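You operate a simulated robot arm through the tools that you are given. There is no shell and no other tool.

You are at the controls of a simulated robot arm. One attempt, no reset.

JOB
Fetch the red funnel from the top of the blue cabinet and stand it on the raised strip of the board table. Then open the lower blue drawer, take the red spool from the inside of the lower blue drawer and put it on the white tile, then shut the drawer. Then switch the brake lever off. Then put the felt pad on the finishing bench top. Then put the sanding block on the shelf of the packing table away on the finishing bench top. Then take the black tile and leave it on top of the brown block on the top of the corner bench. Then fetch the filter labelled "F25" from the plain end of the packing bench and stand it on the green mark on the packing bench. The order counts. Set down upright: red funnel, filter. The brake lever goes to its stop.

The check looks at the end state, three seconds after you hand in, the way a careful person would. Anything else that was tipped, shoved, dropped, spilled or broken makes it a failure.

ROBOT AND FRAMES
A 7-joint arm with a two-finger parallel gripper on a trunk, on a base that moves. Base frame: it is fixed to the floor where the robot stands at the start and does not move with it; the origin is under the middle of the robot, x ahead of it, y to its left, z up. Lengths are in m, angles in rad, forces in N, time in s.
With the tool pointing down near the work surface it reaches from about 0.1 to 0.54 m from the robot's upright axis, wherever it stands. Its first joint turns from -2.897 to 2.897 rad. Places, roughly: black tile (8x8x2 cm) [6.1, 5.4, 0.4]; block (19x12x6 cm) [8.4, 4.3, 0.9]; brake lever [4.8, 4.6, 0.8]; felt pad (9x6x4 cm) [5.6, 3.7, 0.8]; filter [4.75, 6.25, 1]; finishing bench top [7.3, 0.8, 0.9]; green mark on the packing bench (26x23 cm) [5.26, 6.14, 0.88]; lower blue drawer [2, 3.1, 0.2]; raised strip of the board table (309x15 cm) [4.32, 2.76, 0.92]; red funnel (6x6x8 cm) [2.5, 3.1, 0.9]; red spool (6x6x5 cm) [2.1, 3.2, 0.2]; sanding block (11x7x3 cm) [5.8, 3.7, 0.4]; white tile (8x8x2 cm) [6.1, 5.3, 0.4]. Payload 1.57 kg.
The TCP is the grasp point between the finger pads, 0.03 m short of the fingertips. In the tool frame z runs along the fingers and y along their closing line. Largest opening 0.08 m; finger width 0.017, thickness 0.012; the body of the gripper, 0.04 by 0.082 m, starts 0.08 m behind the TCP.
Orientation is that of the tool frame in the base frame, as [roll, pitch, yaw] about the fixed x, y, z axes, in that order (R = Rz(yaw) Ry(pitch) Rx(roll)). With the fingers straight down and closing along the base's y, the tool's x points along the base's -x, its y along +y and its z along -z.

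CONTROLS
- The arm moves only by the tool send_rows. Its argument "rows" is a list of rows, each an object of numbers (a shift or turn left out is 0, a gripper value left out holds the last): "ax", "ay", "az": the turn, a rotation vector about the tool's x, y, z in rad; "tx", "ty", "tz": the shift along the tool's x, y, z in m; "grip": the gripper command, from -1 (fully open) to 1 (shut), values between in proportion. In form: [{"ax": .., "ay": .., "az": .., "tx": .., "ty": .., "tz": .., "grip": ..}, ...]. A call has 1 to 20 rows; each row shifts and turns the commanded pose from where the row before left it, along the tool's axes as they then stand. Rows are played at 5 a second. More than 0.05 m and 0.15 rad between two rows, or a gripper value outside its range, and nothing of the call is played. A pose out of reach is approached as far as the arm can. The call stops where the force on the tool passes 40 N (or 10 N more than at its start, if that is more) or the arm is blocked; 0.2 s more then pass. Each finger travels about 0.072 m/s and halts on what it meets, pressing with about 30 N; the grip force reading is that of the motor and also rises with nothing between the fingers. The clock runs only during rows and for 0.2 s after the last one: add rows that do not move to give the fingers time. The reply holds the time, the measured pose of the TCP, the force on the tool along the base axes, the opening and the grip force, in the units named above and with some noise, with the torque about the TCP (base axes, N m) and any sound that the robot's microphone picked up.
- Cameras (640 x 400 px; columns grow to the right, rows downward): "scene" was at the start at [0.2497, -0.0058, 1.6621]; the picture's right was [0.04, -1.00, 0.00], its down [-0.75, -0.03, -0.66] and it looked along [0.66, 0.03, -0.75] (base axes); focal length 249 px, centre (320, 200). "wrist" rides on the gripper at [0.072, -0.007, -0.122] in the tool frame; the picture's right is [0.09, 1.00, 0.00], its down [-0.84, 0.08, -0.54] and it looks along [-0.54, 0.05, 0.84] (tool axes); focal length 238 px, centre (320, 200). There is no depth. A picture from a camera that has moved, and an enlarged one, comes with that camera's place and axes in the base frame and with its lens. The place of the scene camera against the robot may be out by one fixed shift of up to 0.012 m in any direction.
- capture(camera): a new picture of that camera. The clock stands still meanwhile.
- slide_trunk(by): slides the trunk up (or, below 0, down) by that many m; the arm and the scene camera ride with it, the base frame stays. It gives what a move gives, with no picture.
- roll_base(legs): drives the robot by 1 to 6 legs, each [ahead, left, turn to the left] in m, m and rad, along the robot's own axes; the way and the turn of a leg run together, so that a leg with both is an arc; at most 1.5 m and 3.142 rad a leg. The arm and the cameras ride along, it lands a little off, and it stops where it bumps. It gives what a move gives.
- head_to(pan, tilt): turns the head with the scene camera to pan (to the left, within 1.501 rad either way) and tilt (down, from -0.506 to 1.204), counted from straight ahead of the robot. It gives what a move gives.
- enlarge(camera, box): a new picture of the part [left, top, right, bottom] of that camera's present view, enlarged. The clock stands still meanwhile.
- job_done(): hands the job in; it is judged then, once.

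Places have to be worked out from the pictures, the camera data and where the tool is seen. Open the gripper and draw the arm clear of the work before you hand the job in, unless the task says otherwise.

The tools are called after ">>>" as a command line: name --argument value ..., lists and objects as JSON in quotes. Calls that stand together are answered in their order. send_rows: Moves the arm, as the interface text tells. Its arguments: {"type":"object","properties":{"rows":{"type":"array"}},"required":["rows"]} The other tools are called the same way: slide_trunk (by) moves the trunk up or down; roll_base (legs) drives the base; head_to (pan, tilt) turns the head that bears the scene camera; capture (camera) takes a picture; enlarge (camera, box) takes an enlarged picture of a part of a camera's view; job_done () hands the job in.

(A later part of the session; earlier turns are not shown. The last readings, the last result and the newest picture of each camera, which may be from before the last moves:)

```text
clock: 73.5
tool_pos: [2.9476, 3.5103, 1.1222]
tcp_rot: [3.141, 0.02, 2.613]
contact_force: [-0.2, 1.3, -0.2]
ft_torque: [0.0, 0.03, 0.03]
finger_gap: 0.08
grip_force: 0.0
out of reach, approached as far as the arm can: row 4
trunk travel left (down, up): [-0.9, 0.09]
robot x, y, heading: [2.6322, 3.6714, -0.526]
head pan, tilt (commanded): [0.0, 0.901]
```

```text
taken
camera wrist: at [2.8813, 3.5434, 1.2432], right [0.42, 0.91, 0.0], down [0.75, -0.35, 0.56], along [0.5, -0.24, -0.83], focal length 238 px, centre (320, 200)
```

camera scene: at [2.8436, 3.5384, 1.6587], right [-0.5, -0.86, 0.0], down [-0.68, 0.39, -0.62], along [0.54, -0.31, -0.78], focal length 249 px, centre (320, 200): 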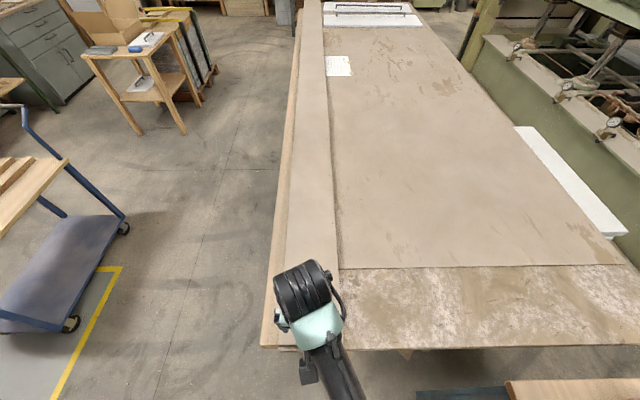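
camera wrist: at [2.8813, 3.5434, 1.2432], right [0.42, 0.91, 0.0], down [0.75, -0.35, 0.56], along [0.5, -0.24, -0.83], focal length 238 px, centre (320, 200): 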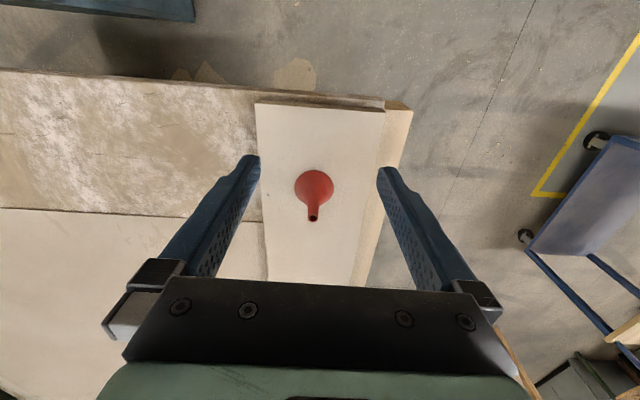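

The funnel is on the strip and upright. Now I go back round to the cabinet's front: backwards along the cabinet's back, sideways past its left side, then turn to face the drawers.

>>> roll_base --legs '[[-0.9, 0, 0.01], [0, -0.8, 0], [0, -0.8, 0], [0, 0, 1.57]]'

>>> send_rows --rows '[{"ay": 0.02}, {}]'

>>> head_to --pan -0.5 --tilt 0.9

>>> capture --camera "scene"

```text
clock: 89.8
tool_pos: [1.2148, 3.0528, 1.1232]
tcp_rot: [3.142, 0.02, -2.085]
contact_force: [1.1, 0.1, -0.1]
ft_torque: [-0.02, 0.01, 0.0]
finger_gap: 0.0799
grip_force: 0.0
trunk travel left (down, up): [-0.9, 0.09]
robot x, y, heading: [1.0598, 2.7316, 1.054]
head pan, tilt (commanded): [0.0, 0.901]
```

```text
clock: 90.4
tool_pos: [1.216, 3.0526, 1.1225]
tcp_rot: [3.141, -0.004, -2.088]
contact_force: [0.6, -0.7, 0.6]
ft_torque: [0.0, -0.03, 0.02]
finger_gap: 0.08
grip_force: 0.0
trunk travel left (down, up): [-0.9, 0.09]
robot x, y, heading: [1.0611, 2.7357, 1.055]
head pan, tilt (commanded): [0.0, 0.901]
```

```text
clock: 91.3
tool_pos: [1.216, 3.0534, 1.1233]
tcp_rot: [3.141, -0.006, -2.086]
contact_force: [-0.9, 0.3, -0.1]
ft_torque: [0.03, -0.01, -0.01]
finger_gap: 0.0797
grip_force: 0.0
trunk travel left (down, up): [-0.9, 0.09]
robot x, y, heading: [1.0634, 2.7325, 1.057]
head pan, tilt (commanded): [-0.499, 0.901]
```

```text
taken
camera scene: at [1.21, 2.9112, 1.6585], right [0.53, -0.85, 0.0], down [-0.66, -0.42, -0.62], along [0.53, 0.33, -0.78], focal length 249 px, centre (320, 200)
```

scene: 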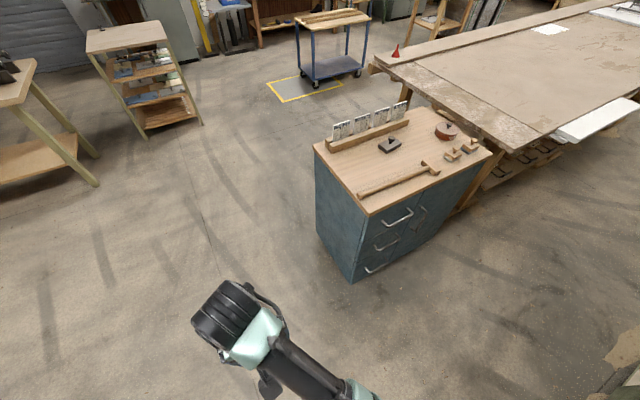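

The funnel is seen standing on the strip. I slide right 0.62 m to stand before the drawer column, lower the trunk and look at the drawers.

>>> roll_base --legs '[[-0.05, -0.62, 0]]'

>>> slide_trunk --by -0.6

>>> head_to --pan 0.0 --tilt 0.8

>>> capture --camera "scene"

>>> capture --camera "wrist"

```text
clock: 95.0
tool_pos: [1.7236, 2.7213, 1.119]
tcp_rot: [-3.133, -0.012, -2.083]
contact_force: [0.8, -0.9, -0.5]
ft_torque: [-0.02, -0.01, -0.01]
finger_gap: 0.0798
grip_force: 0.0
trunk travel left (down, up): [-0.9, 0.09]
robot x, y, heading: [1.5748, 2.3881, 1.057]
head pan, tilt (commanded): [-0.499, 0.901]
stopped in leg 1: the robot was blocked; the commanded pose is now the measured one
```

```text
refused: -0.6 is not a number from -0.4 to 0.4
```

```text
clock: 95.9
tool_pos: [1.7221, 2.721, 1.1186]
tcp_rot: [-3.134, -0.012, -2.082]
contact_force: [0.7, 0.7, -0.2]
ft_torque: [-0.04, 0.0, -0.02]
finger_gap: 0.0799
grip_force: 0.1
trunk travel left (down, up): [-0.9, 0.09]
robot x, y, heading: [1.5751, 2.3908, 1.058]
head pan, tilt (commanded): [0.0, 0.799]
```

```text
taken
camera scene: at [1.6912, 2.6162, 1.6641], right [0.87, -0.49, 0.01], down [-0.35, -0.63, -0.69], along [0.34, 0.6, -0.72], focal length 249 px, centre (320, 200)
```

scene: 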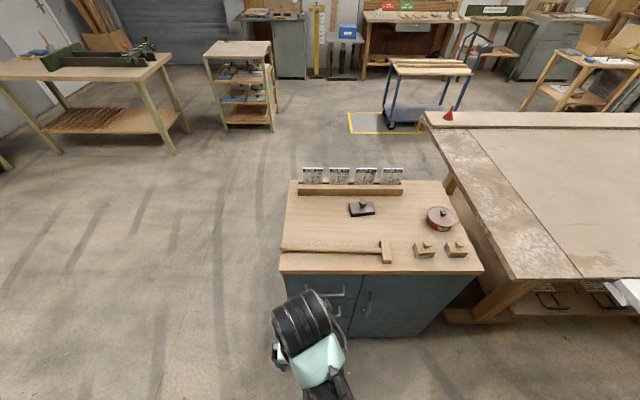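

```text
taken
camera wrist: at [1.6934, 2.6569, 1.2414], right [-0.91, 0.41, -0.01], down [0.34, 0.78, 0.53], along [0.22, 0.48, -0.85], focal length 238 px, centre (320, 200)
```

wrist: 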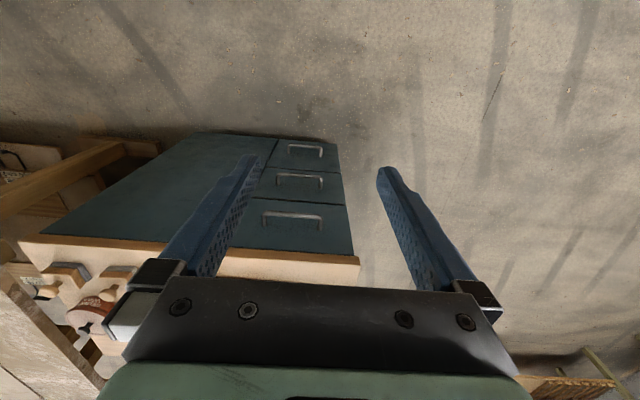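

The drive stopped at the very end against something behind me (the press's control panel). I move ahead 6 cm to free it, then lower the trunk and look.

>>> roll_base --legs '[[0.06, 0.0, 0]]'

>>> head_to --pan -1.5 --tilt 0.7

>>> capture --camera "scene"

>>> head_to --pan 1.5 --tilt 0.7

>>> capture --camera "scene"

```text
clock: 96.9
tool_pos: [1.7549, 2.7597, 1.1232]
tcp_rot: [3.139, -0.002, -2.082]
contact_force: [0.3, 0.3, 0.7]
ft_torque: [0.0, -0.02, 0.01]
finger_gap: 0.0801
grip_force: 0.0
trunk travel left (down, up): [-0.9, 0.09]
robot x, y, heading: [1.6037, 2.442, 1.062]
head pan, tilt (commanded): [0.0, 0.799]
```

```text
clock: 98.5
tool_pos: [1.7548, 2.7618, 1.123]
tcp_rot: [3.141, -0.002, -2.081]
contact_force: [-0.3, 0.3, -0.1]
ft_torque: [0.02, 0.0, -0.01]
finger_gap: 0.0798
grip_force: 0.2
trunk travel left (down, up): [-0.9, 0.09]
robot x, y, heading: [1.6027, 2.4398, 1.057]
head pan, tilt (commanded): [-1.499, 0.7]
```

```text
taken
camera scene: at [1.7634, 2.544, 1.6746], right [-0.42, -0.91, 0.0], down [-0.58, 0.27, -0.76], along [0.69, -0.33, -0.64], focal length 249 px, centre (320, 200)
```

scene: 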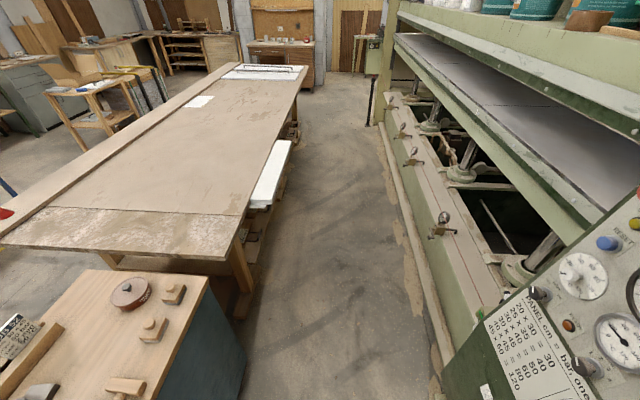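

```text
clock: 101.1
tool_pos: [1.7555, 2.7611, 1.1216]
tcp_rot: [3.141, -0.003, -2.082]
contact_force: [-0.4, 0.0, 0.7]
ft_torque: [0.0, 0.0, 0.01]
finger_gap: 0.0801
grip_force: 0.1
trunk travel left (down, up): [-0.9, 0.09]
robot x, y, heading: [1.6004, 2.4376, 1.058]
head pan, tilt (commanded): [1.499, 0.7]
```

```text
taken
camera scene: at [1.6156, 2.6269, 1.6746], right [0.55, 0.83, 0.0], down [0.54, -0.35, -0.76], along [-0.64, 0.42, -0.64], focal length 249 px, centre (320, 200)
```

scene: 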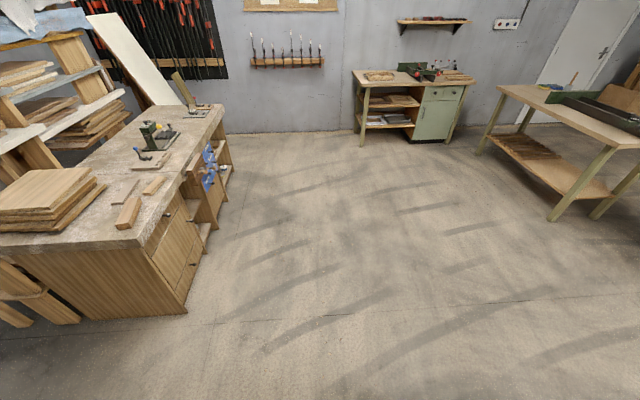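

The control panel of the press is close behind me; now I have 6 cm clearance. I lower the trunk 0.4 m and look at the drawers from nearer their height.

>>> slide_trunk --by -0.4

>>> head_to --pan 0.0 --tilt 1.0

>>> capture --camera "scene"

>>> capture --camera "wrist"

```text
clock: 105.1
tool_pos: [1.7548, 2.7618, 1.047]
tcp_rot: [3.141, -0.006, -2.083]
contact_force: [-0.4, 1.2, -0.5]
ft_torque: [-0.03, 0.0, -0.03]
finger_gap: 0.0801
grip_force: 0.0
trunk travel left (down, up): [-0.824, 0.166]
robot x, y, heading: [1.6054, 2.4409, 1.06]
head pan, tilt (commanded): [1.499, 0.7]
stopped: the arm was blocked; the commanded pose is now the measured one
```

```text
clock: 106.7
tool_pos: [1.7552, 2.7617, 1.0454]
tcp_rot: [3.141, -0.003, -2.084]
contact_force: [0.2, 0.0, 0.3]
ft_torque: [0.0, -0.02, 0.01]
finger_gap: 0.0798
grip_force: 0.1
trunk travel left (down, up): [-0.824, 0.166]
robot x, y, heading: [1.6031, 2.4439, 1.059]
head pan, tilt (commanded): [0.0, 1.0]
```

```text
taken
camera scene: at [1.7204, 2.6414, 1.5755], right [0.87, -0.49, 0.0], down [-0.41, -0.73, -0.54], along [0.26, 0.47, -0.84], focal length 249 px, centre (320, 200)
```

scene: 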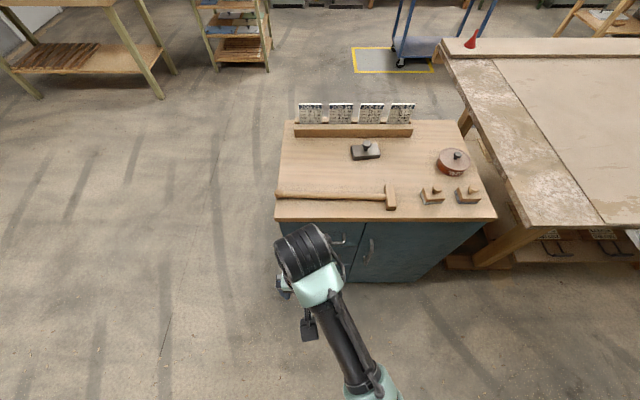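

```text
taken
camera wrist: at [1.7263, 2.6965, 1.1684], right [-0.91, 0.41, 0.0], down [0.34, 0.77, 0.54], along [0.22, 0.49, -0.84], focal length 238 px, centre (320, 200)
```

wrist: 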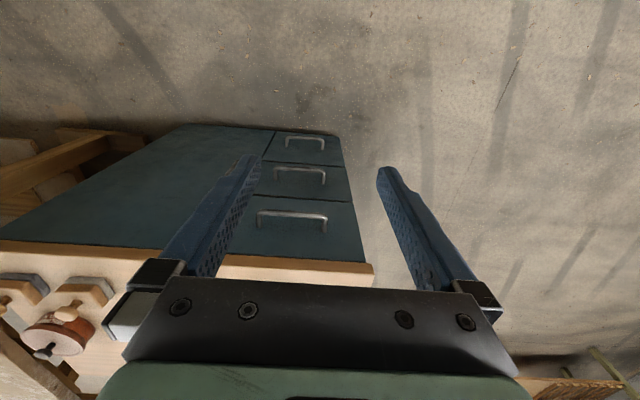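

The trunk stopped after 8 cm: the elbow, which sticks out to my right, most likely rests over the press's control panel. I raise it again, move left 0.25 m clear of the panel, and then try lowering.

>>> slide_trunk --by 0.06

>>> roll_base --legs '[[0.04, 0.26, 0]]'

>>> slide_trunk --by -0.4

>>> capture --camera "scene"

>>> capture --camera "wrist"

```text
clock: 107.7
tool_pos: [1.7561, 2.7607, 1.1061]
tcp_rot: [3.141, -0.003, -2.083]
contact_force: [0.3, 0.0, 0.5]
ft_torque: [0.01, 0.02, -0.01]
finger_gap: 0.08
grip_force: 0.2
trunk travel left (down, up): [-0.884, 0.106]
robot x, y, heading: [1.6009, 2.4382, 1.062]
head pan, tilt (commanded): [0.0, 1.0]
```

```text
clock: 109.6
tool_pos: [1.5485, 2.9216, 1.1069]
tcp_rot: [-3.141, -0.002, -2.081]
contact_force: [0.6, -0.9, 0.1]
ft_torque: [0.01, 0.0, 0.0]
finger_gap: 0.0798
grip_force: 0.0
trunk travel left (down, up): [-0.884, 0.106]
robot x, y, heading: [1.3935, 2.601, 1.065]
head pan, tilt (commanded): [0.0, 1.0]
```

```text
clock: 113.4
tool_pos: [1.5487, 2.9223, 0.7073]
tcp_rot: [3.141, -0.004, -2.08]
contact_force: [0.0, 0.4, -0.7]
ft_torque: [-0.03, 0.0, 0.0]
finger_gap: 0.0799
grip_force: 0.1
trunk travel left (down, up): [-0.484, 0.506]
robot x, y, heading: [1.3942, 2.6005, 1.068]
head pan, tilt (commanded): [0.0, 1.0]
```

```text
taken
camera scene: at [1.5144, 2.8013, 1.2357], right [0.87, -0.49, 0.0], down [-0.41, -0.73, -0.54], along [0.26, 0.47, -0.84], focal length 249 px, centre (320, 200)
```

scene: 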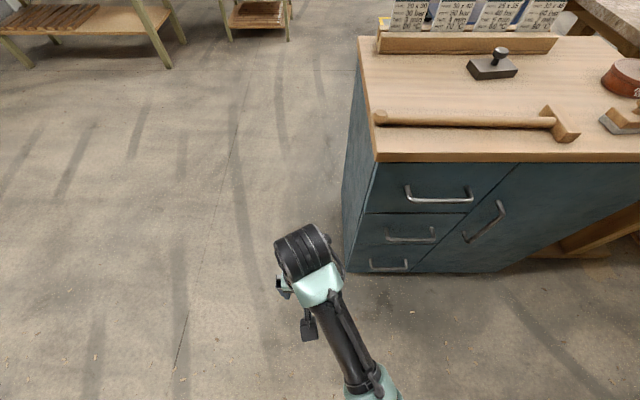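

```text
taken
camera wrist: at [1.5202, 2.8569, 0.8286], right [-0.91, 0.41, 0.0], down [0.34, 0.77, 0.54], along [0.22, 0.49, -0.84], focal length 238 px, centre (320, 200)
```

wrist: 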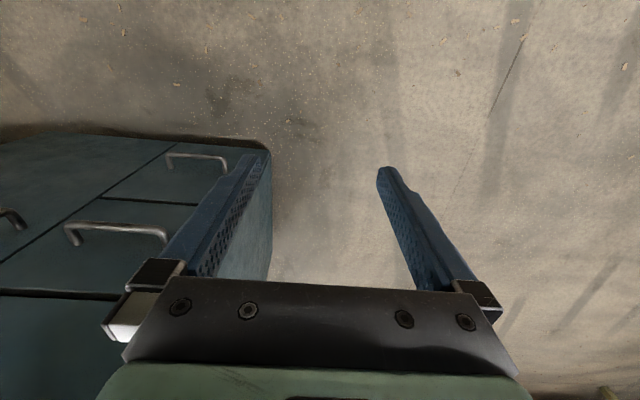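

Clear now. Rays put the lower handle's bar at about (1.95, 2.96, 0.20). I lower the trunk 0.3 m further, then turn the tool a quarter about its axis in free air so that it will be able to close up-and-down on the bar.

>>> slide_trunk --by -0.3

>>> send_rows --rows '[{"az": 0.1428}, {"az": 0.1428}, {"az": 0.1428}, {"az": 0.1428}, {"az": 0.1428}, {"az": 0.1428}, {"az": 0.1428}, {"az": 0.1428}, {"az": 0.1428}, {"az": 0.1428}, {"az": 0.1428}, {}]'

>>> capture --camera "wrist"

>>> capture --camera "scene"

```text
clock: 116.4
tool_pos: [1.5484, 2.9219, 0.4068]
tcp_rot: [3.14, -0.002, -2.081]
contact_force: [-0.2, 0.2, -0.2]
ft_torque: [-0.01, 0.0, 0.01]
finger_gap: 0.0802
grip_force: 0.1
trunk travel left (down, up): [-0.184, 0.806]
robot x, y, heading: [1.3987, 2.6048, 1.062]
head pan, tilt (commanded): [0.0, 1.0]
```

```text
clock: 119.0
tool_pos: [1.5476, 2.9212, 0.408]
tcp_rot: [-3.139, 0.002, 2.631]
contact_force: [-0.4, 0.1, 0.9]
ft_torque: [0.0, 0.01, -0.01]
finger_gap: 0.0801
grip_force: 0.2
trunk travel left (down, up): [-0.184, 0.806]
robot x, y, heading: [1.3985, 2.6003, 1.068]
head pan, tilt (commanded): [0.0, 1.0]
```

```text
taken
camera wrist: at [1.4833, 2.9522, 0.5282], right [0.41, 0.91, 0.0], down [0.77, -0.34, 0.54], along [0.49, -0.22, -0.84], focal length 238 px, centre (320, 200)
```

wrist: 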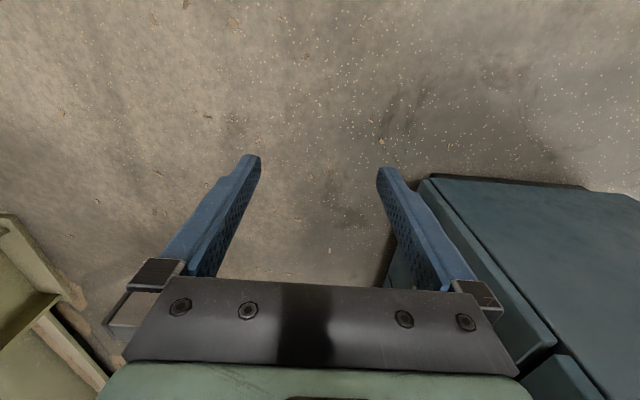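

```text
taken
camera scene: at [1.5144, 2.8013, 0.9356], right [0.87, -0.49, 0.0], down [-0.41, -0.74, -0.54], along [0.26, 0.47, -0.84], focal length 249 px, centre (320, 200)
```

scene: 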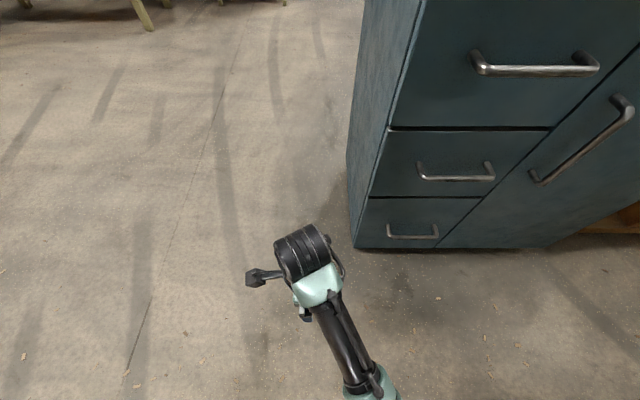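

The scene view gives the front plane at e2≈3.56 and the lower handle's bar at about (1.934, 2.951, 0.203), standing out about 4 cm. I now tilt the tool forward in steps, in free air left of the cabinet, to see whether the arm can take a level pose.

>>> send_rows --rows '[{"ax": -0.14}, {"ax": -0.14}, {"ax": -0.14}, {"ax": -0.14}, {"ax": -0.14}, {"ax": -0.14}, {}]'

>>> capture --camera "scene"

```text
clock: 120.6
tool_pos: [1.555, 2.9363, 0.4139]
tcp_rot: [2.306, -0.001, 2.635]
contact_force: [-0.5, -0.2, -1.2]
ft_torque: [0.02, -0.05, 0.0]
finger_gap: 0.0801
grip_force: 0.1
out of reach, approached as far as the arm can: row 6
trunk travel left (down, up): [-0.184, 0.806]
robot x, y, heading: [1.3922, 2.6023, 1.059]
head pan, tilt (commanded): [0.0, 1.0]
```

```text
taken
camera scene: at [1.5144, 2.8013, 0.9357], right [0.87, -0.49, 0.0], down [-0.41, -0.74, -0.54], along [0.26, 0.47, -0.84], focal length 249 px, centre (320, 200)
```

scene: 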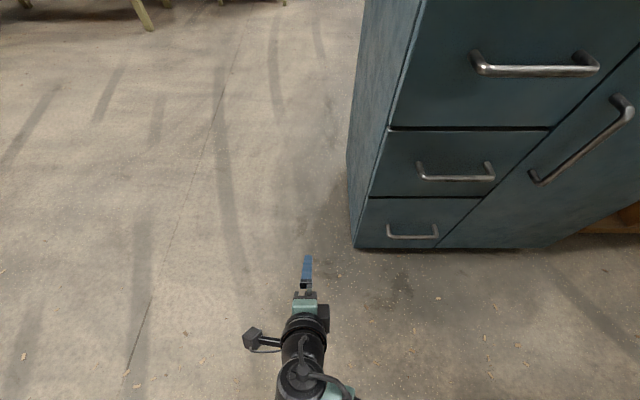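

The wrist came too near my own axis; reach grows as the tool moves away. I shift the tool right 0.31 m and slightly forward, staying in front of the handles.

>>> send_rows --rows '[{"tx": -0.02, "ty": 0.0134, "tz": 0.0148}, {"tx": -0.04, "ty": 0.0134, "tz": 0.0148}, {"tx": -0.045}, {"tx": -0.045}, {"tx": -0.045}, {"tx": -0.045}, {"tx": -0.04}, {"tx": -0.03}, {}]'

>>> capture --camera "scene"

>>> capture --camera "wrist"

```text
clock: 122.6
tool_pos: [1.8444, 2.8201, 0.4136]
tcp_rot: [2.304, 0.001, 2.634]
contact_force: [-0.1, -0.1, -0.4]
ft_torque: [0.03, 0.03, -0.01]
finger_gap: 0.08
grip_force: 0.0
trunk travel left (down, up): [-0.184, 0.806]
robot x, y, heading: [1.3972, 2.5974, 1.061]
head pan, tilt (commanded): [0.0, 1.0]
```

```text
taken
camera scene: at [1.5144, 2.8013, 0.9356], right [0.87, -0.49, 0.0], down [-0.41, -0.73, -0.54], along [0.26, 0.47, -0.84], focal length 249 px, centre (320, 200)
```

scene: 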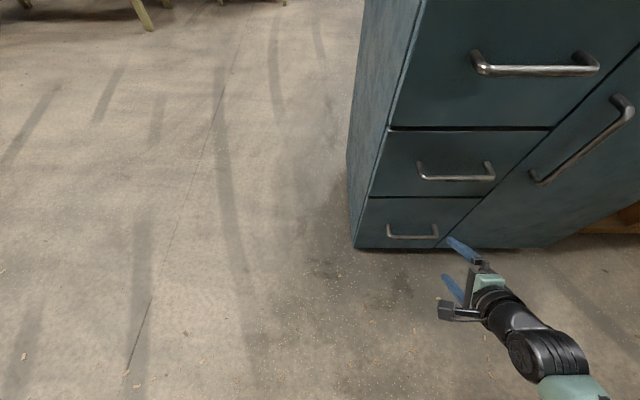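

```text
taken
camera wrist: at [1.7368, 2.7734, 0.49], right [0.24, 0.63, 0.74], down [0.56, -0.71, 0.42], along [0.79, 0.31, -0.53], focal length 238 px, centre (320, 200)
```

wrist: 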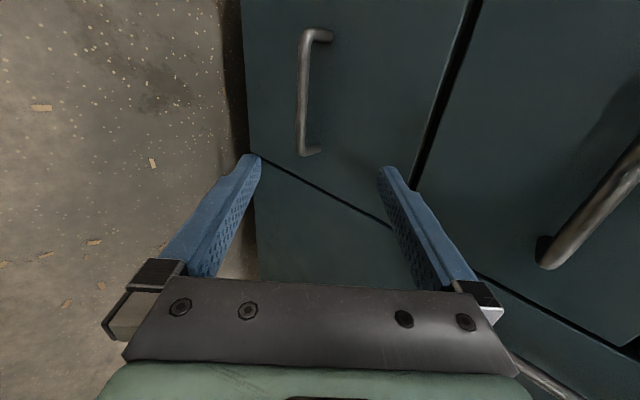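

Triangulating with two wrist views and the scene view now agrees: bar centre at about (1.90, 2.94, 0.265), front plane about 3.7 cm behind it. I continue tilting the tool to level at its present place.

>>> send_rows --rows '[{"ax": -0.147}, {"ax": -0.147}, {"ax": -0.147}, {"ax": -0.147}, {"ax": -0.145}, {}]'

>>> capture --camera "wrist"

>>> capture --camera "scene"

```text
clock: 124.0
tool_pos: [1.8457, 2.8205, 0.4134]
tcp_rot: [1.571, 0.0, 2.633]
contact_force: [0.1, 0.2, -0.3]
ft_torque: [0.02, 0.0, -0.02]
finger_gap: 0.0799
grip_force: 0.0
trunk travel left (down, up): [-0.184, 0.806]
robot x, y, heading: [1.3925, 2.6012, 1.063]
head pan, tilt (commanded): [0.0, 1.0]
```

```text
taken
camera wrist: at [1.7231, 2.7493, 0.4063], right [-0.08, 0.04, 1.0], down [0.47, -0.88, 0.08], along [0.88, 0.47, 0.05], focal length 238 px, centre (320, 200)
```

wrist: 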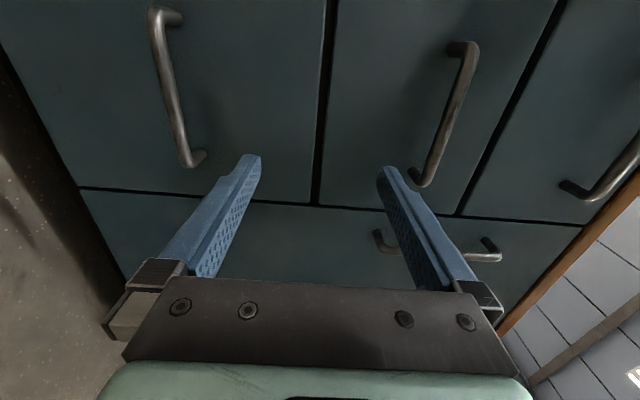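

```text
taken
camera scene: at [1.5144, 2.8013, 0.9356], right [0.87, -0.49, 0.0], down [-0.41, -0.74, -0.54], along [0.26, 0.47, -0.84], focal length 249 px, centre (320, 200)
```

scene: 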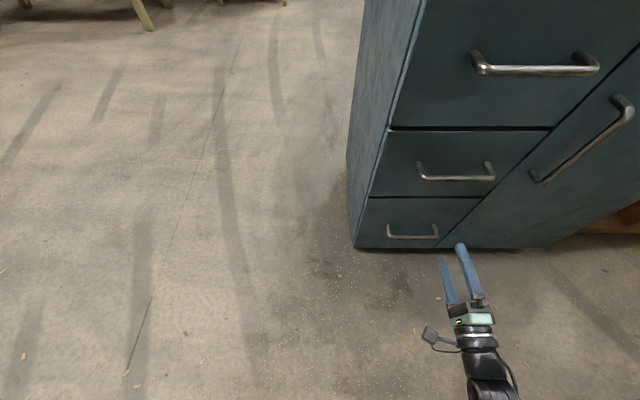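

The level pose is reachable. Bar height again comes out at z 0.265. I lower the tool 0.149 m and move forward 6 cm, still short of the handle, and check.

>>> send_rows --rows '[{"ty": -0.04, "tx": 0.005}, {"ty": -0.04, "tx": 0.005}, {"ty": -0.04}, {"ty": -0.029}, {"tz": 0.03}, {"tz": 0.03}, {}]'

>>> capture --camera "wrist"

>>> capture --camera "scene"

```text
clock: 125.6
tool_pos: [1.8507, 2.8687, 0.2969]
tcp_rot: [1.572, -0.003, 2.63]
contact_force: [0.3, -0.7, -0.5]
ft_torque: [-0.01, 0.0, 0.02]
finger_gap: 0.0799
grip_force: 0.0
out of reach, approached as far as the arm can: row 4, 5, 6
trunk travel left (down, up): [-0.184, 0.806]
robot x, y, heading: [1.3952, 2.6003, 1.062]
head pan, tilt (commanded): [0.0, 1.0]
```

```text
taken
camera wrist: at [1.7283, 2.7982, 0.2897], right [-0.08, 0.05, 1.0], down [0.47, -0.88, 0.08], along [0.88, 0.47, 0.05], focal length 238 px, centre (320, 200)
```

wrist: 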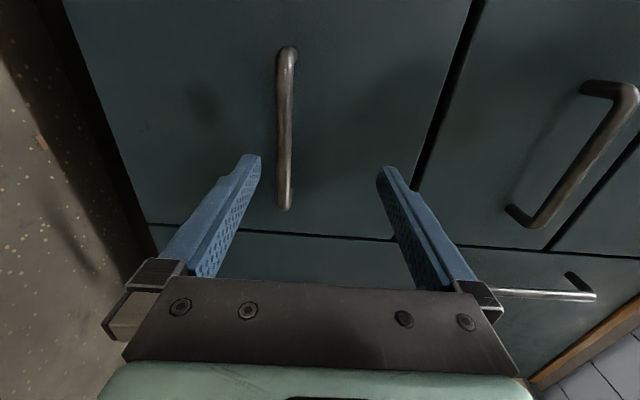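

```text
taken
camera scene: at [1.5144, 2.8013, 0.9356], right [0.87, -0.49, 0.0], down [-0.41, -0.73, -0.54], along [0.26, 0.47, -0.84], focal length 249 px, centre (320, 200)
```

scene: 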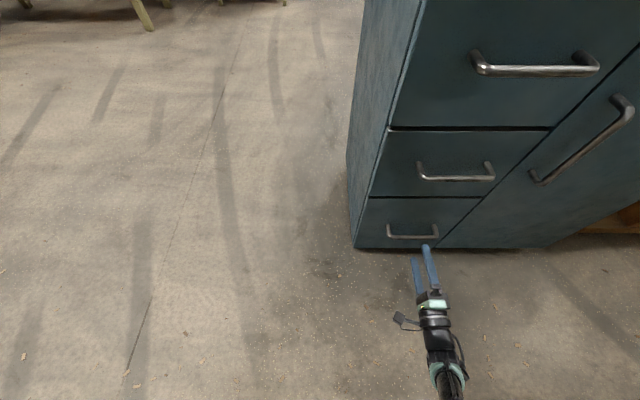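

The arm itself cannot go lower, so I use the trunk for the remaining 3 cm (bar z again 0.265).

>>> slide_trunk --by -0.033

>>> capture --camera "wrist"

```text
clock: 126.4
tool_pos: [1.8502, 2.8688, 0.2639]
tcp_rot: [1.574, 0.001, 2.632]
contact_force: [-0.5, 0.9, -0.3]
ft_torque: [0.02, -0.03, 0.01]
finger_gap: 0.0801
grip_force: 0.1
trunk travel left (down, up): [-0.151, 0.839]
robot x, y, heading: [1.397, 2.5999, 1.062]
head pan, tilt (commanded): [0.0, 1.0]
```

```text
taken
camera wrist: at [1.7284, 2.7979, 0.2567], right [-0.08, 0.05, 1.0], down [0.47, -0.88, 0.08], along [0.88, 0.47, 0.05], focal length 238 px, centre (320, 200)
```

wrist: 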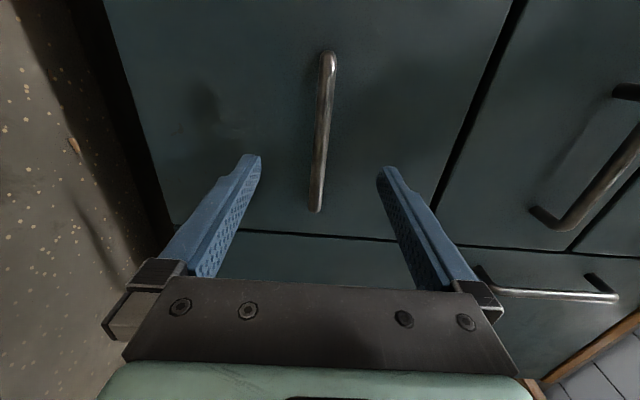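

The bar now lies midway between the fingers. I move forward 5 cm and check the depth against the picture.

>>> send_rows --rows '[{"tz": 0.03}, {"tz": 0.02}, {}]'

>>> capture --camera "wrist"

>>> enlarge --camera "scene" --box '[360, 180, 500, 270]'

```text
clock: 127.2
tool_pos: [1.8697, 2.9139, 0.2821]
tcp_rot: [1.573, 0.003, 2.631]
contact_force: [-0.8, 0.1, -1.0]
ft_torque: [-0.03, -0.03, 0.02]
finger_gap: 0.0798
grip_force: 0.1
out of reach, approached as far as the arm can: row 1, 2
trunk travel left (down, up): [-0.151, 0.839]
robot x, y, heading: [1.3925, 2.6003, 1.06]
head pan, tilt (commanded): [0.0, 1.0]
```

```text
taken
camera wrist: at [1.7482, 2.843, 0.2753], right [-0.08, 0.05, 1.0], down [0.47, -0.88, 0.08], along [0.88, 0.47, 0.05], focal length 238 px, centre (320, 200)
```

wrist: 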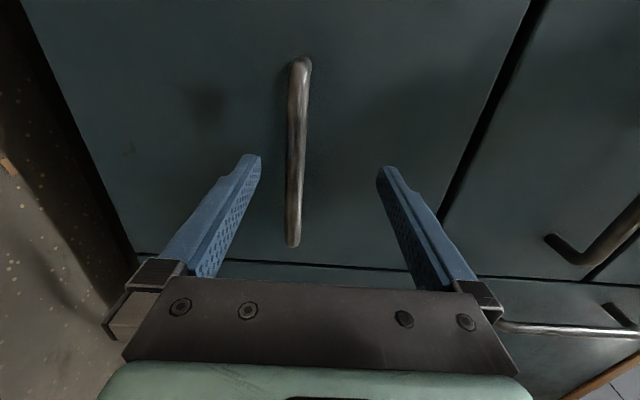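

```text
4.44 times, centred on (430, 225) of scene
camera zoom: at [1.5144, 2.8012, 0.9027], right [0.87, -0.49, 0.0], down [-0.41, -0.73, -0.54], along [0.26, 0.47, -0.84], focal length 1106 px, centre (-169, 89)
```

zoom: 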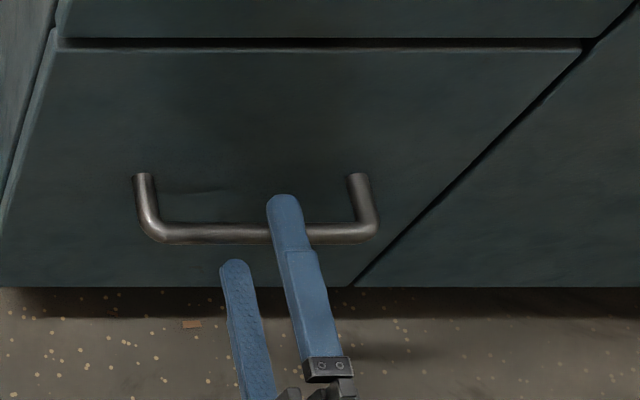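

The stretch made the tool rise to z 0.282; fingertip comparison confirms the bar at z 0.265, 3.7 cm beyond the TCP. I lower the trunk 1.8 cm and drive the base 3 cm ahead.

>>> slide_trunk --by -0.018

>>> roll_base --legs '[[0.03, 0.0, 0]]'

>>> capture --camera "wrist"

>>> enlarge --camera "scene" --box '[360, 180, 500, 270]'

```text
clock: 127.8
tool_pos: [1.8687, 2.9137, 0.2639]
tcp_rot: [1.574, -0.001, 2.631]
contact_force: [-0.7, -0.6, 0.6]
ft_torque: [-0.01, -0.03, 0.01]
finger_gap: 0.0799
grip_force: 0.1
trunk travel left (down, up): [-0.133, 0.857]
robot x, y, heading: [1.3962, 2.6007, 1.064]
head pan, tilt (commanded): [0.0, 1.0]
```

```text
clock: 128.6
tool_pos: [1.8847, 2.9394, 0.2643]
tcp_rot: [1.573, 0.0, 2.633]
contact_force: [-1.2, 0.8, 0.2]
ft_torque: [0.0, 0.02, 0.0]
finger_gap: 0.0799
grip_force: 0.0
trunk travel left (down, up): [-0.133, 0.857]
robot x, y, heading: [1.4063, 2.625, 1.064]
head pan, tilt (commanded): [0.0, 1.0]
```

```text
taken
camera wrist: at [1.7627, 2.8686, 0.2573], right [-0.08, 0.05, 1.0], down [0.47, -0.88, 0.08], along [0.88, 0.47, 0.05], focal length 238 px, centre (320, 200)
```

wrist: 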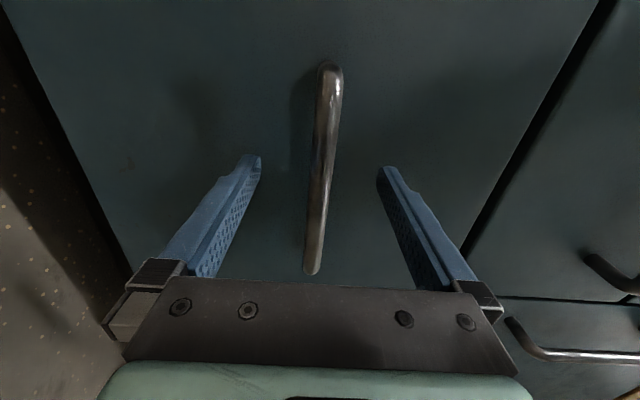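

```text
4.44 times, centred on (430, 225) of scene
camera zoom: at [1.5288, 2.827, 0.8847], right [0.87, -0.49, 0.0], down [-0.41, -0.73, -0.54], along [0.26, 0.47, -0.84], focal length 1106 px, centre (-169, 89)
```

zoom: 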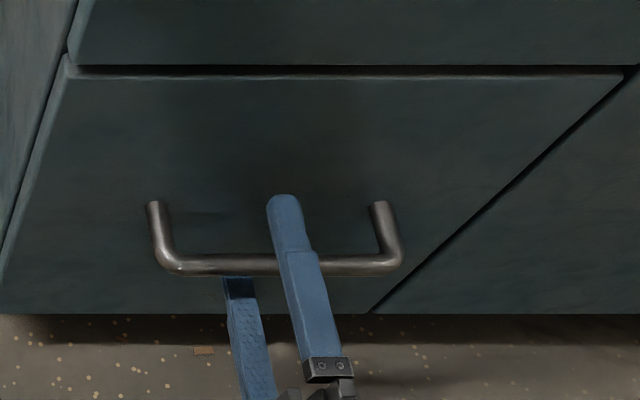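

The lower fingertip now passes under the bar and the upper one over it. I close the gripper on the bar.

>>> send_rows --rows '[{"grip": 1}, {}, {}, {}, {}, {}]'

>>> capture --camera "wrist"

```text
clock: 130.0
tool_pos: [1.8851, 2.9399, 0.2649]
tcp_rot: [1.572, 0.0, 2.632]
contact_force: [-1.0, -1.0, 0.1]
ft_torque: [-0.03, -0.03, -0.05]
finger_gap: 0.0135
grip_force: 30.1
trunk travel left (down, up): [-0.133, 0.857]
robot x, y, heading: [1.4096, 2.6252, 1.068]
head pan, tilt (commanded): [0.0, 1.0]
```

```text
taken
camera wrist: at [1.7626, 2.8686, 0.2572], right [-0.08, 0.05, 1.0], down [0.47, -0.88, 0.08], along [0.88, 0.47, 0.05], focal length 238 px, centre (320, 200)
```

wrist: 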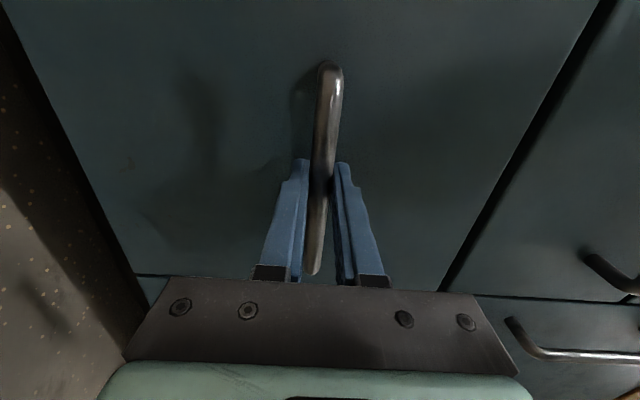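

The bar is held (gap 13.5 mm). I pull gently with the arm 8 cm first to see the drawer give.

>>> send_rows --rows '[{"tz": -0.01}, {"tz": -0.02}, {"tz": -0.025}, {"tz": -0.025}, {}]'

>>> capture --camera "scene"

```text
clock: 131.2
tool_pos: [1.8438, 2.8686, 0.2647]
tcp_rot: [1.57, -0.001, 2.632]
contact_force: [2.3, -0.4, 7.6]
ft_torque: [0.03, -0.05, 0.22]
finger_gap: 0.0133
grip_force: 30.1
trunk travel left (down, up): [-0.133, 0.857]
robot x, y, heading: [1.4092, 2.6279, 1.06]
head pan, tilt (commanded): [0.0, 1.0]
```

```text
taken
camera scene: at [1.5286, 2.8269, 0.8848], right [0.87, -0.49, 0.0], down [-0.41, -0.73, -0.54], along [0.26, 0.47, -0.84], focal length 249 px, centre (320, 200)
```

scene: 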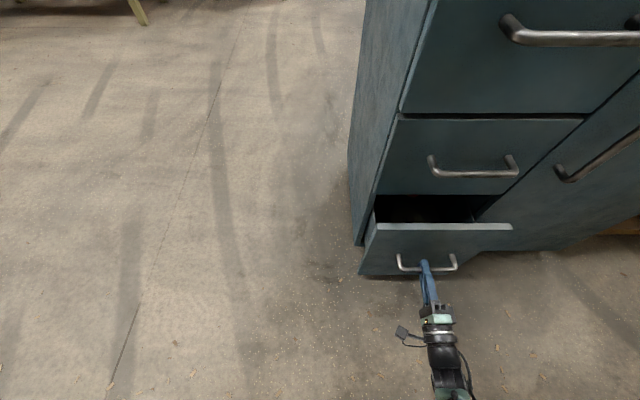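

The drawer slides out freely. I pull the rest by driving the base backwards 0.25 m.

>>> roll_base --legs '[[-0.25, 0.0, -0.005]]'

>>> capture --camera "scene"

```text
clock: 133.1
tool_pos: [1.7214, 2.6508, 0.2645]
tcp_rot: [1.58, 0.014, 2.633]
contact_force: [-4.5, 1.3, 5.3]
ft_torque: [0.32, 0.39, -0.45]
finger_gap: 0.0137
grip_force: 30.5
trunk travel left (down, up): [-0.133, 0.857]
robot x, y, heading: [1.2913, 2.4116, 1.06]
head pan, tilt (commanded): [0.0, 1.0]
```

```text
taken
camera scene: at [1.4018, 2.6169, 0.8836], right [0.87, -0.49, 0.02], down [-0.41, -0.74, -0.54], along [0.27, 0.46, -0.84], focal length 249 px, centre (320, 200)
```

scene: 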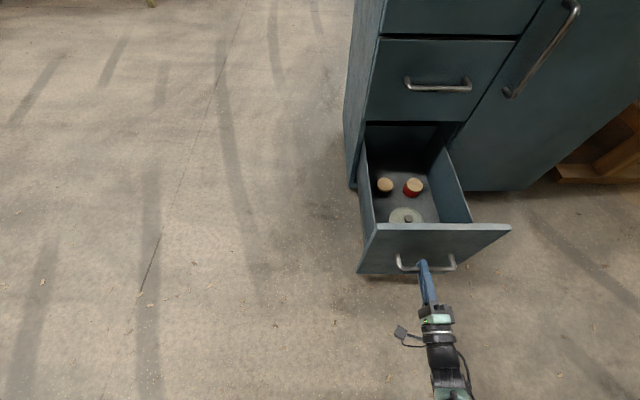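

The drawer is out by about 0.33 m; I can see a red spool and a black one near its back and a disc in front. I try pulling a little more with the arm, watching the force, to learn whether it is at its stop.

>>> send_rows --rows '[{"tz": -0.01}, {"tz": -0.01}, {}]'

```text
clock: 133.8
tool_pos: [1.7099, 2.6371, 0.2636]
tcp_rot: [1.576, 0.011, 2.639]
contact_force: [5.4, 20.7, -5.8]
ft_torque: [0.08, 0.49, -0.04]
finger_gap: 0.0139
grip_force: 30.5
trunk travel left (down, up): [-0.133, 0.857]
robot x, y, heading: [1.2899, 2.4061, 1.056]
head pan, tilt (commanded): [0.0, 1.0]
```

It moved 18 mm more with 20 N now resisting. One more careful centimetre.

>>> send_rows --rows '[{"tz": -0.006}, {}, {"tz": -0.006}, {}]'

>>> capture --camera "scene"

```text
clock: 134.8
tool_pos: [1.7062, 2.6215, 0.2636]
tcp_rot: [1.578, 0.014, 2.632]
contact_force: [0.7, 0.4, 0.8]
ft_torque: [-0.02, -0.03, 0.04]
finger_gap: 0.0
grip_force: 21.3
trunk travel left (down, up): [-0.133, 0.857]
robot x, y, heading: [1.287, 2.4106, 1.058]
head pan, tilt (commanded): [0.0, 1.0]
```

```text
taken
camera scene: at [1.4018, 2.6167, 0.8834], right [0.87, -0.49, 0.01], down [-0.41, -0.74, -0.54], along [0.27, 0.46, -0.84], focal length 249 px, centre (320, 200)
```

scene: 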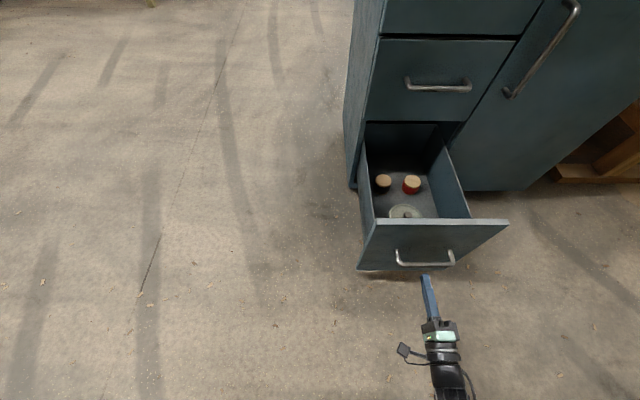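

The fingers slipped off the bar: the drawer is at its stop, about 0.34 m open. I back the tool off, raise the trunk so the tool clears the drawer, and move the base left, away from whatever makes it lean slightly.

>>> send_rows --rows '[{"tz": -0.03, "grip": -1}, {"tz": -0.03}, {}]'

>>> slide_trunk --by 0.4

>>> roll_base --legs '[[0.0, 0.2, 0]]'

>>> capture --camera "scene"

```text
clock: 135.7
tool_pos: [1.6782, 2.5708, 0.267]
tcp_rot: [1.579, 0.012, 2.632]
contact_force: [-0.7, -0.9, 0.3]
ft_torque: [-0.02, 0.03, 0.01]
finger_gap: 0.0798
grip_force: 0.1
trunk travel left (down, up): [-0.133, 0.857]
robot x, y, heading: [1.2884, 2.4135, 1.057]
head pan, tilt (commanded): [0.0, 1.0]
```

```text
clock: 139.5
tool_pos: [1.6752, 2.5712, 0.6674]
tcp_rot: [1.575, 0.009, 2.63]
contact_force: [-0.1, -0.2, 0.8]
ft_torque: [0.0, -0.02, 0.03]
finger_gap: 0.08
grip_force: 0.0
trunk travel left (down, up): [-0.533, 0.457]
robot x, y, heading: [1.2848, 2.4067, 1.056]
head pan, tilt (commanded): [0.0, 1.0]
```

```text
clock: 141.1
tool_pos: [1.5037, 2.6678, 0.6646]
tcp_rot: [1.574, 0.001, 2.631]
contact_force: [-0.1, 0.9, 0.1]
ft_torque: [0.0, 0.0, -0.03]
finger_gap: 0.0799
grip_force: 0.1
trunk travel left (down, up): [-0.533, 0.457]
robot x, y, heading: [1.115, 2.5012, 1.058]
head pan, tilt (commanded): [0.0, 1.0]
```

```text
taken
camera scene: at [1.2338, 2.7083, 1.2846], right [0.87, -0.49, 0.0], down [-0.41, -0.73, -0.54], along [0.27, 0.47, -0.84], focal length 249 px, centre (320, 200)
```

scene: 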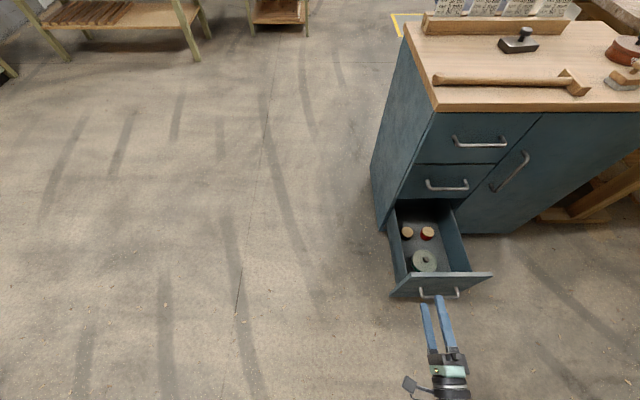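

The lean is gone and the drawer stays open. I'll pick the spool from the drawer's left side with the tool leaning slightly into the cabinet and closing along the cabinet front; first I bring the tool back upright and turn it round its axis in free air.

>>> send_rows --rows '[{"ax": 0.1427, "tx": 0.02}, {"ax": 0.1427, "tx": 0.02}, {"ax": 0.1427, "tx": 0.02}, {"ax": 0.1427, "tx": 0.02}, {"ax": 0.1427, "tx": 0.02}, {"ax": 0.1427, "tx": 0.02}, {"ax": 0.1427, "tx": 0.02}, {"ax": 0.1427, "tx": 0.02}, {"ax": 0.1427, "tx": 0.02}, {"ax": 0.1427, "tx": 0.02}, {"ax": 0.141, "tx": 0.02}, {"az": -0.14}, {"az": -0.14}, {"az": -0.14}, {"az": -0.14}, {"az": -0.14}, {"az": -0.14}, {"az": -0.14}, {}]'

```text
clock: 145.1
tool_pos: [1.3115, 2.7759, 0.6638]
tcp_rot: [3.141, -0.002, -2.669]
contact_force: [0.4, -0.4, 0.2]
ft_torque: [0.01, -0.01, 0.0]
finger_gap: 0.08
grip_force: 0.0
trunk travel left (down, up): [-0.533, 0.457]
robot x, y, heading: [1.1152, 2.5094, 1.055]
head pan, tilt (commanded): [0.0, 1.0]
```

Next I finish the turn about the tool axis and turn the base to face about along the cabinet front, then drive to the drawer's left side.

>>> send_rows --rows '[{"az": -0.14}, {"az": -0.14}, {"az": -0.14}, {"az": -0.14}, {"az": -0.14}, {"az": -0.14}, {"az": -0.14}, {"az": -0.14}, {"az": -0.14}, {"az": -0.14}, {"az": -0.14}, {}]'

>>> roll_base --legs '[[0, 0, -0.955], [0.2, 0.4, 0]]'

>>> capture --camera "scene"

>>> capture --camera "wrist"

```text
clock: 147.7
tool_pos: [1.312, 2.7762, 0.6638]
tcp_rot: [3.14, 0.0, -1.13]
contact_force: [0.0, 0.4, -0.2]
ft_torque: [0.0, 0.02, 0.0]
finger_gap: 0.0798
grip_force: 0.1
trunk travel left (down, up): [-0.533, 0.457]
robot x, y, heading: [1.1144, 2.5064, 1.054]
head pan, tilt (commanded): [0.0, 1.0]
```

```text
clock: 152.8
tool_pos: [1.6066, 2.9102, 0.664]
tcp_rot: [3.14, 0.0, -2.1]
contact_force: [0.3, -0.9, -0.5]
ft_torque: [0.01, 0.0, 0.03]
finger_gap: 0.08
grip_force: 0.0
trunk travel left (down, up): [-0.533, 0.457]
robot x, y, heading: [1.276, 2.922, 0.088]
head pan, tilt (commanded): [0.0, 1.0]
```

```text
taken
camera scene: at [1.5158, 2.9348, 1.2846], right [0.09, -1.0, 0.0], down [-0.84, -0.07, -0.54], along [0.54, 0.05, -0.84], focal length 249 px, centre (320, 200)
```

scene: 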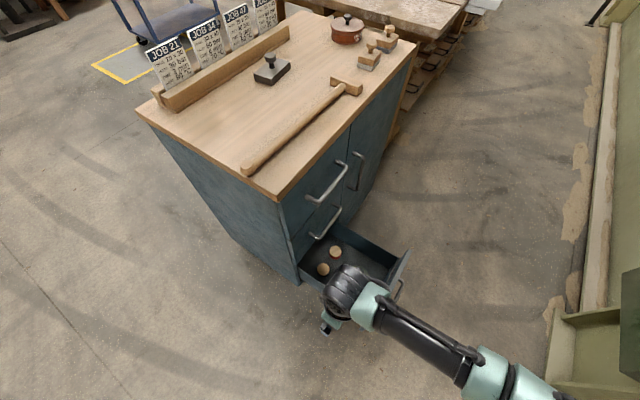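

```text
taken
camera wrist: at [1.5772, 2.8462, 0.7854], right [-0.91, 0.42, 0.0], down [0.36, 0.76, 0.54], along [0.23, 0.49, -0.84], focal length 238 px, centre (320, 200)
```

wrist: 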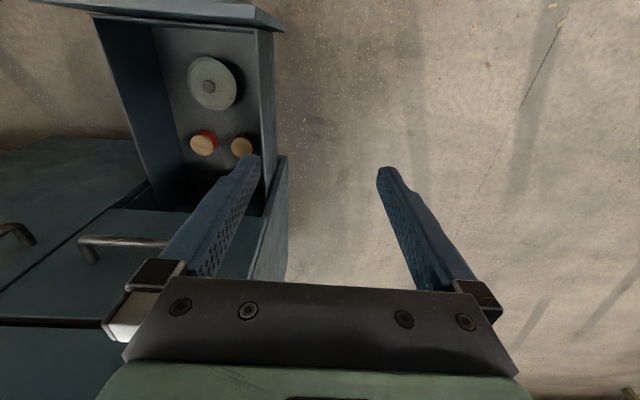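

I'm at the drawer's left side. I enlarge the wrist view to measure the red spool.

>>> enlarge --camera "wrist" --box '[90, 0, 330, 150]'

>>> enlarge --camera "wrist" --box '[160, 100, 280, 175]'

>>> enlarge --camera "scene" --box '[260, 180, 420, 300]'

```text
2.67 times, centred on (210, 75) of wrist
camera zoom: at [1.5772, 2.8462, 0.7854], right [-0.91, 0.42, 0.0], down [0.36, 0.76, 0.54], along [0.23, 0.49, -0.84], focal length 636 px, centre (613, 533)
```

zoom: 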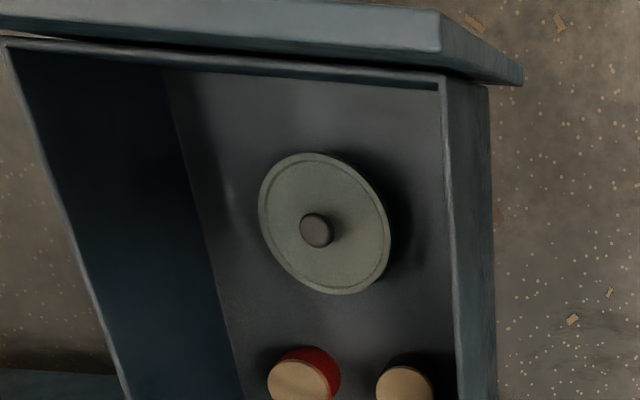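

```text
5.33 times, centred on (220, 138) of wrist
camera zoom: at [1.5772, 2.8462, 0.7854], right [-0.91, 0.42, 0.0], down [0.36, 0.76, 0.54], along [0.23, 0.49, -0.84], focal length 1271 px, centre (853, 533)
```

zoom: 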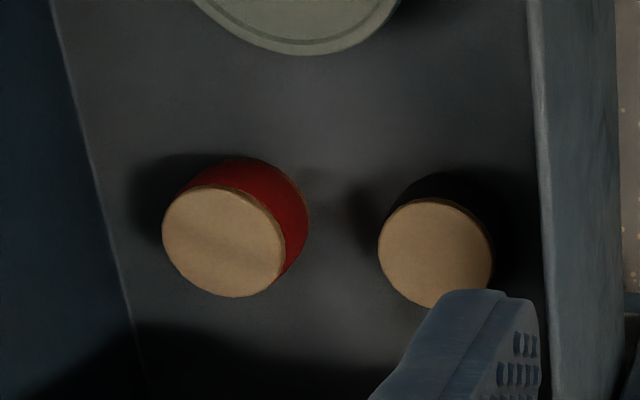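

```text
3.33 times, centred on (340, 240) of scene
camera zoom: at [1.5158, 2.9348, 1.2846], right [0.09, -1.0, 0.0], down [-0.84, -0.07, -0.54], along [0.54, 0.05, -0.84], focal length 830 px, centre (253, 67)
```

zoom: 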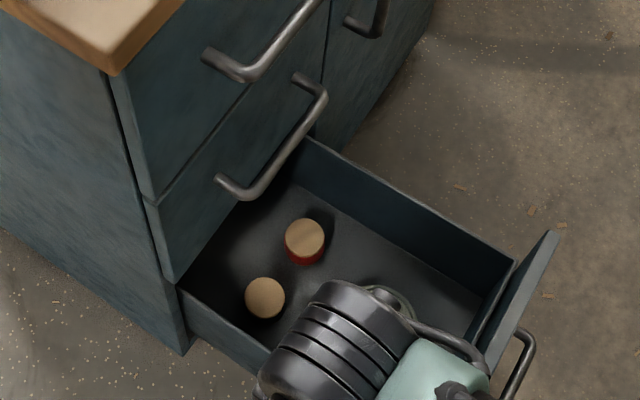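

The red spool's top centre comes out at about (1.948, 2.907, 0.183), standing on the drawer floor at z≈0.133. It is 0.67 m off my axis, so I move the base nearer, keeping about 0.3 m from the drawer's side.

>>> roll_base --legs '[[0.153, 0.028, 0]]'

>>> send_rows --rows '[{"ay": -0.1}, {"ay": -0.1}, {"ay": -0.1}, {"ay": -0.1}, {}]'

>>> capture --camera "wrist"

```text
clock: 154.2
tool_pos: [1.7556, 2.9526, 0.6647]
tcp_rot: [3.142, -0.001, -2.098]
contact_force: [1.1, -1.2, -0.3]
ft_torque: [0.0, -0.01, 0.0]
finger_gap: 0.0801
grip_force: 0.1
trunk travel left (down, up): [-0.533, 0.457]
robot x, y, heading: [1.4211, 2.9581, 0.089]
head pan, tilt (commanded): [0.0, 1.0]
```

```text
clock: 155.4
tool_pos: [1.7557, 2.9544, 0.6633]
tcp_rot: [-3.14, 0.401, -2.102]
contact_force: [-0.1, 0.0, 0.4]
ft_torque: [0.0, 0.0, -0.01]
finger_gap: 0.08
grip_force: 0.1
trunk travel left (down, up): [-0.533, 0.457]
robot x, y, heading: [1.4209, 2.9643, 0.095]
head pan, tilt (commanded): [0.0, 1.0]
```

```text
taken
camera wrist: at [1.7036, 2.8522, 0.7477], right [-0.9, 0.43, -0.04], down [0.22, 0.52, 0.83], along [0.37, 0.74, -0.56], focal length 238 px, centre (320, 200)
```

wrist: 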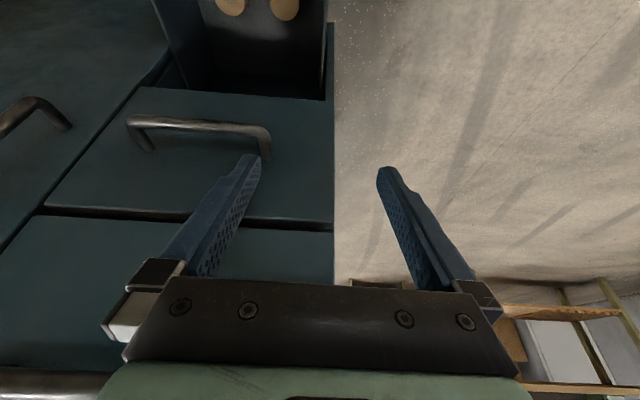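

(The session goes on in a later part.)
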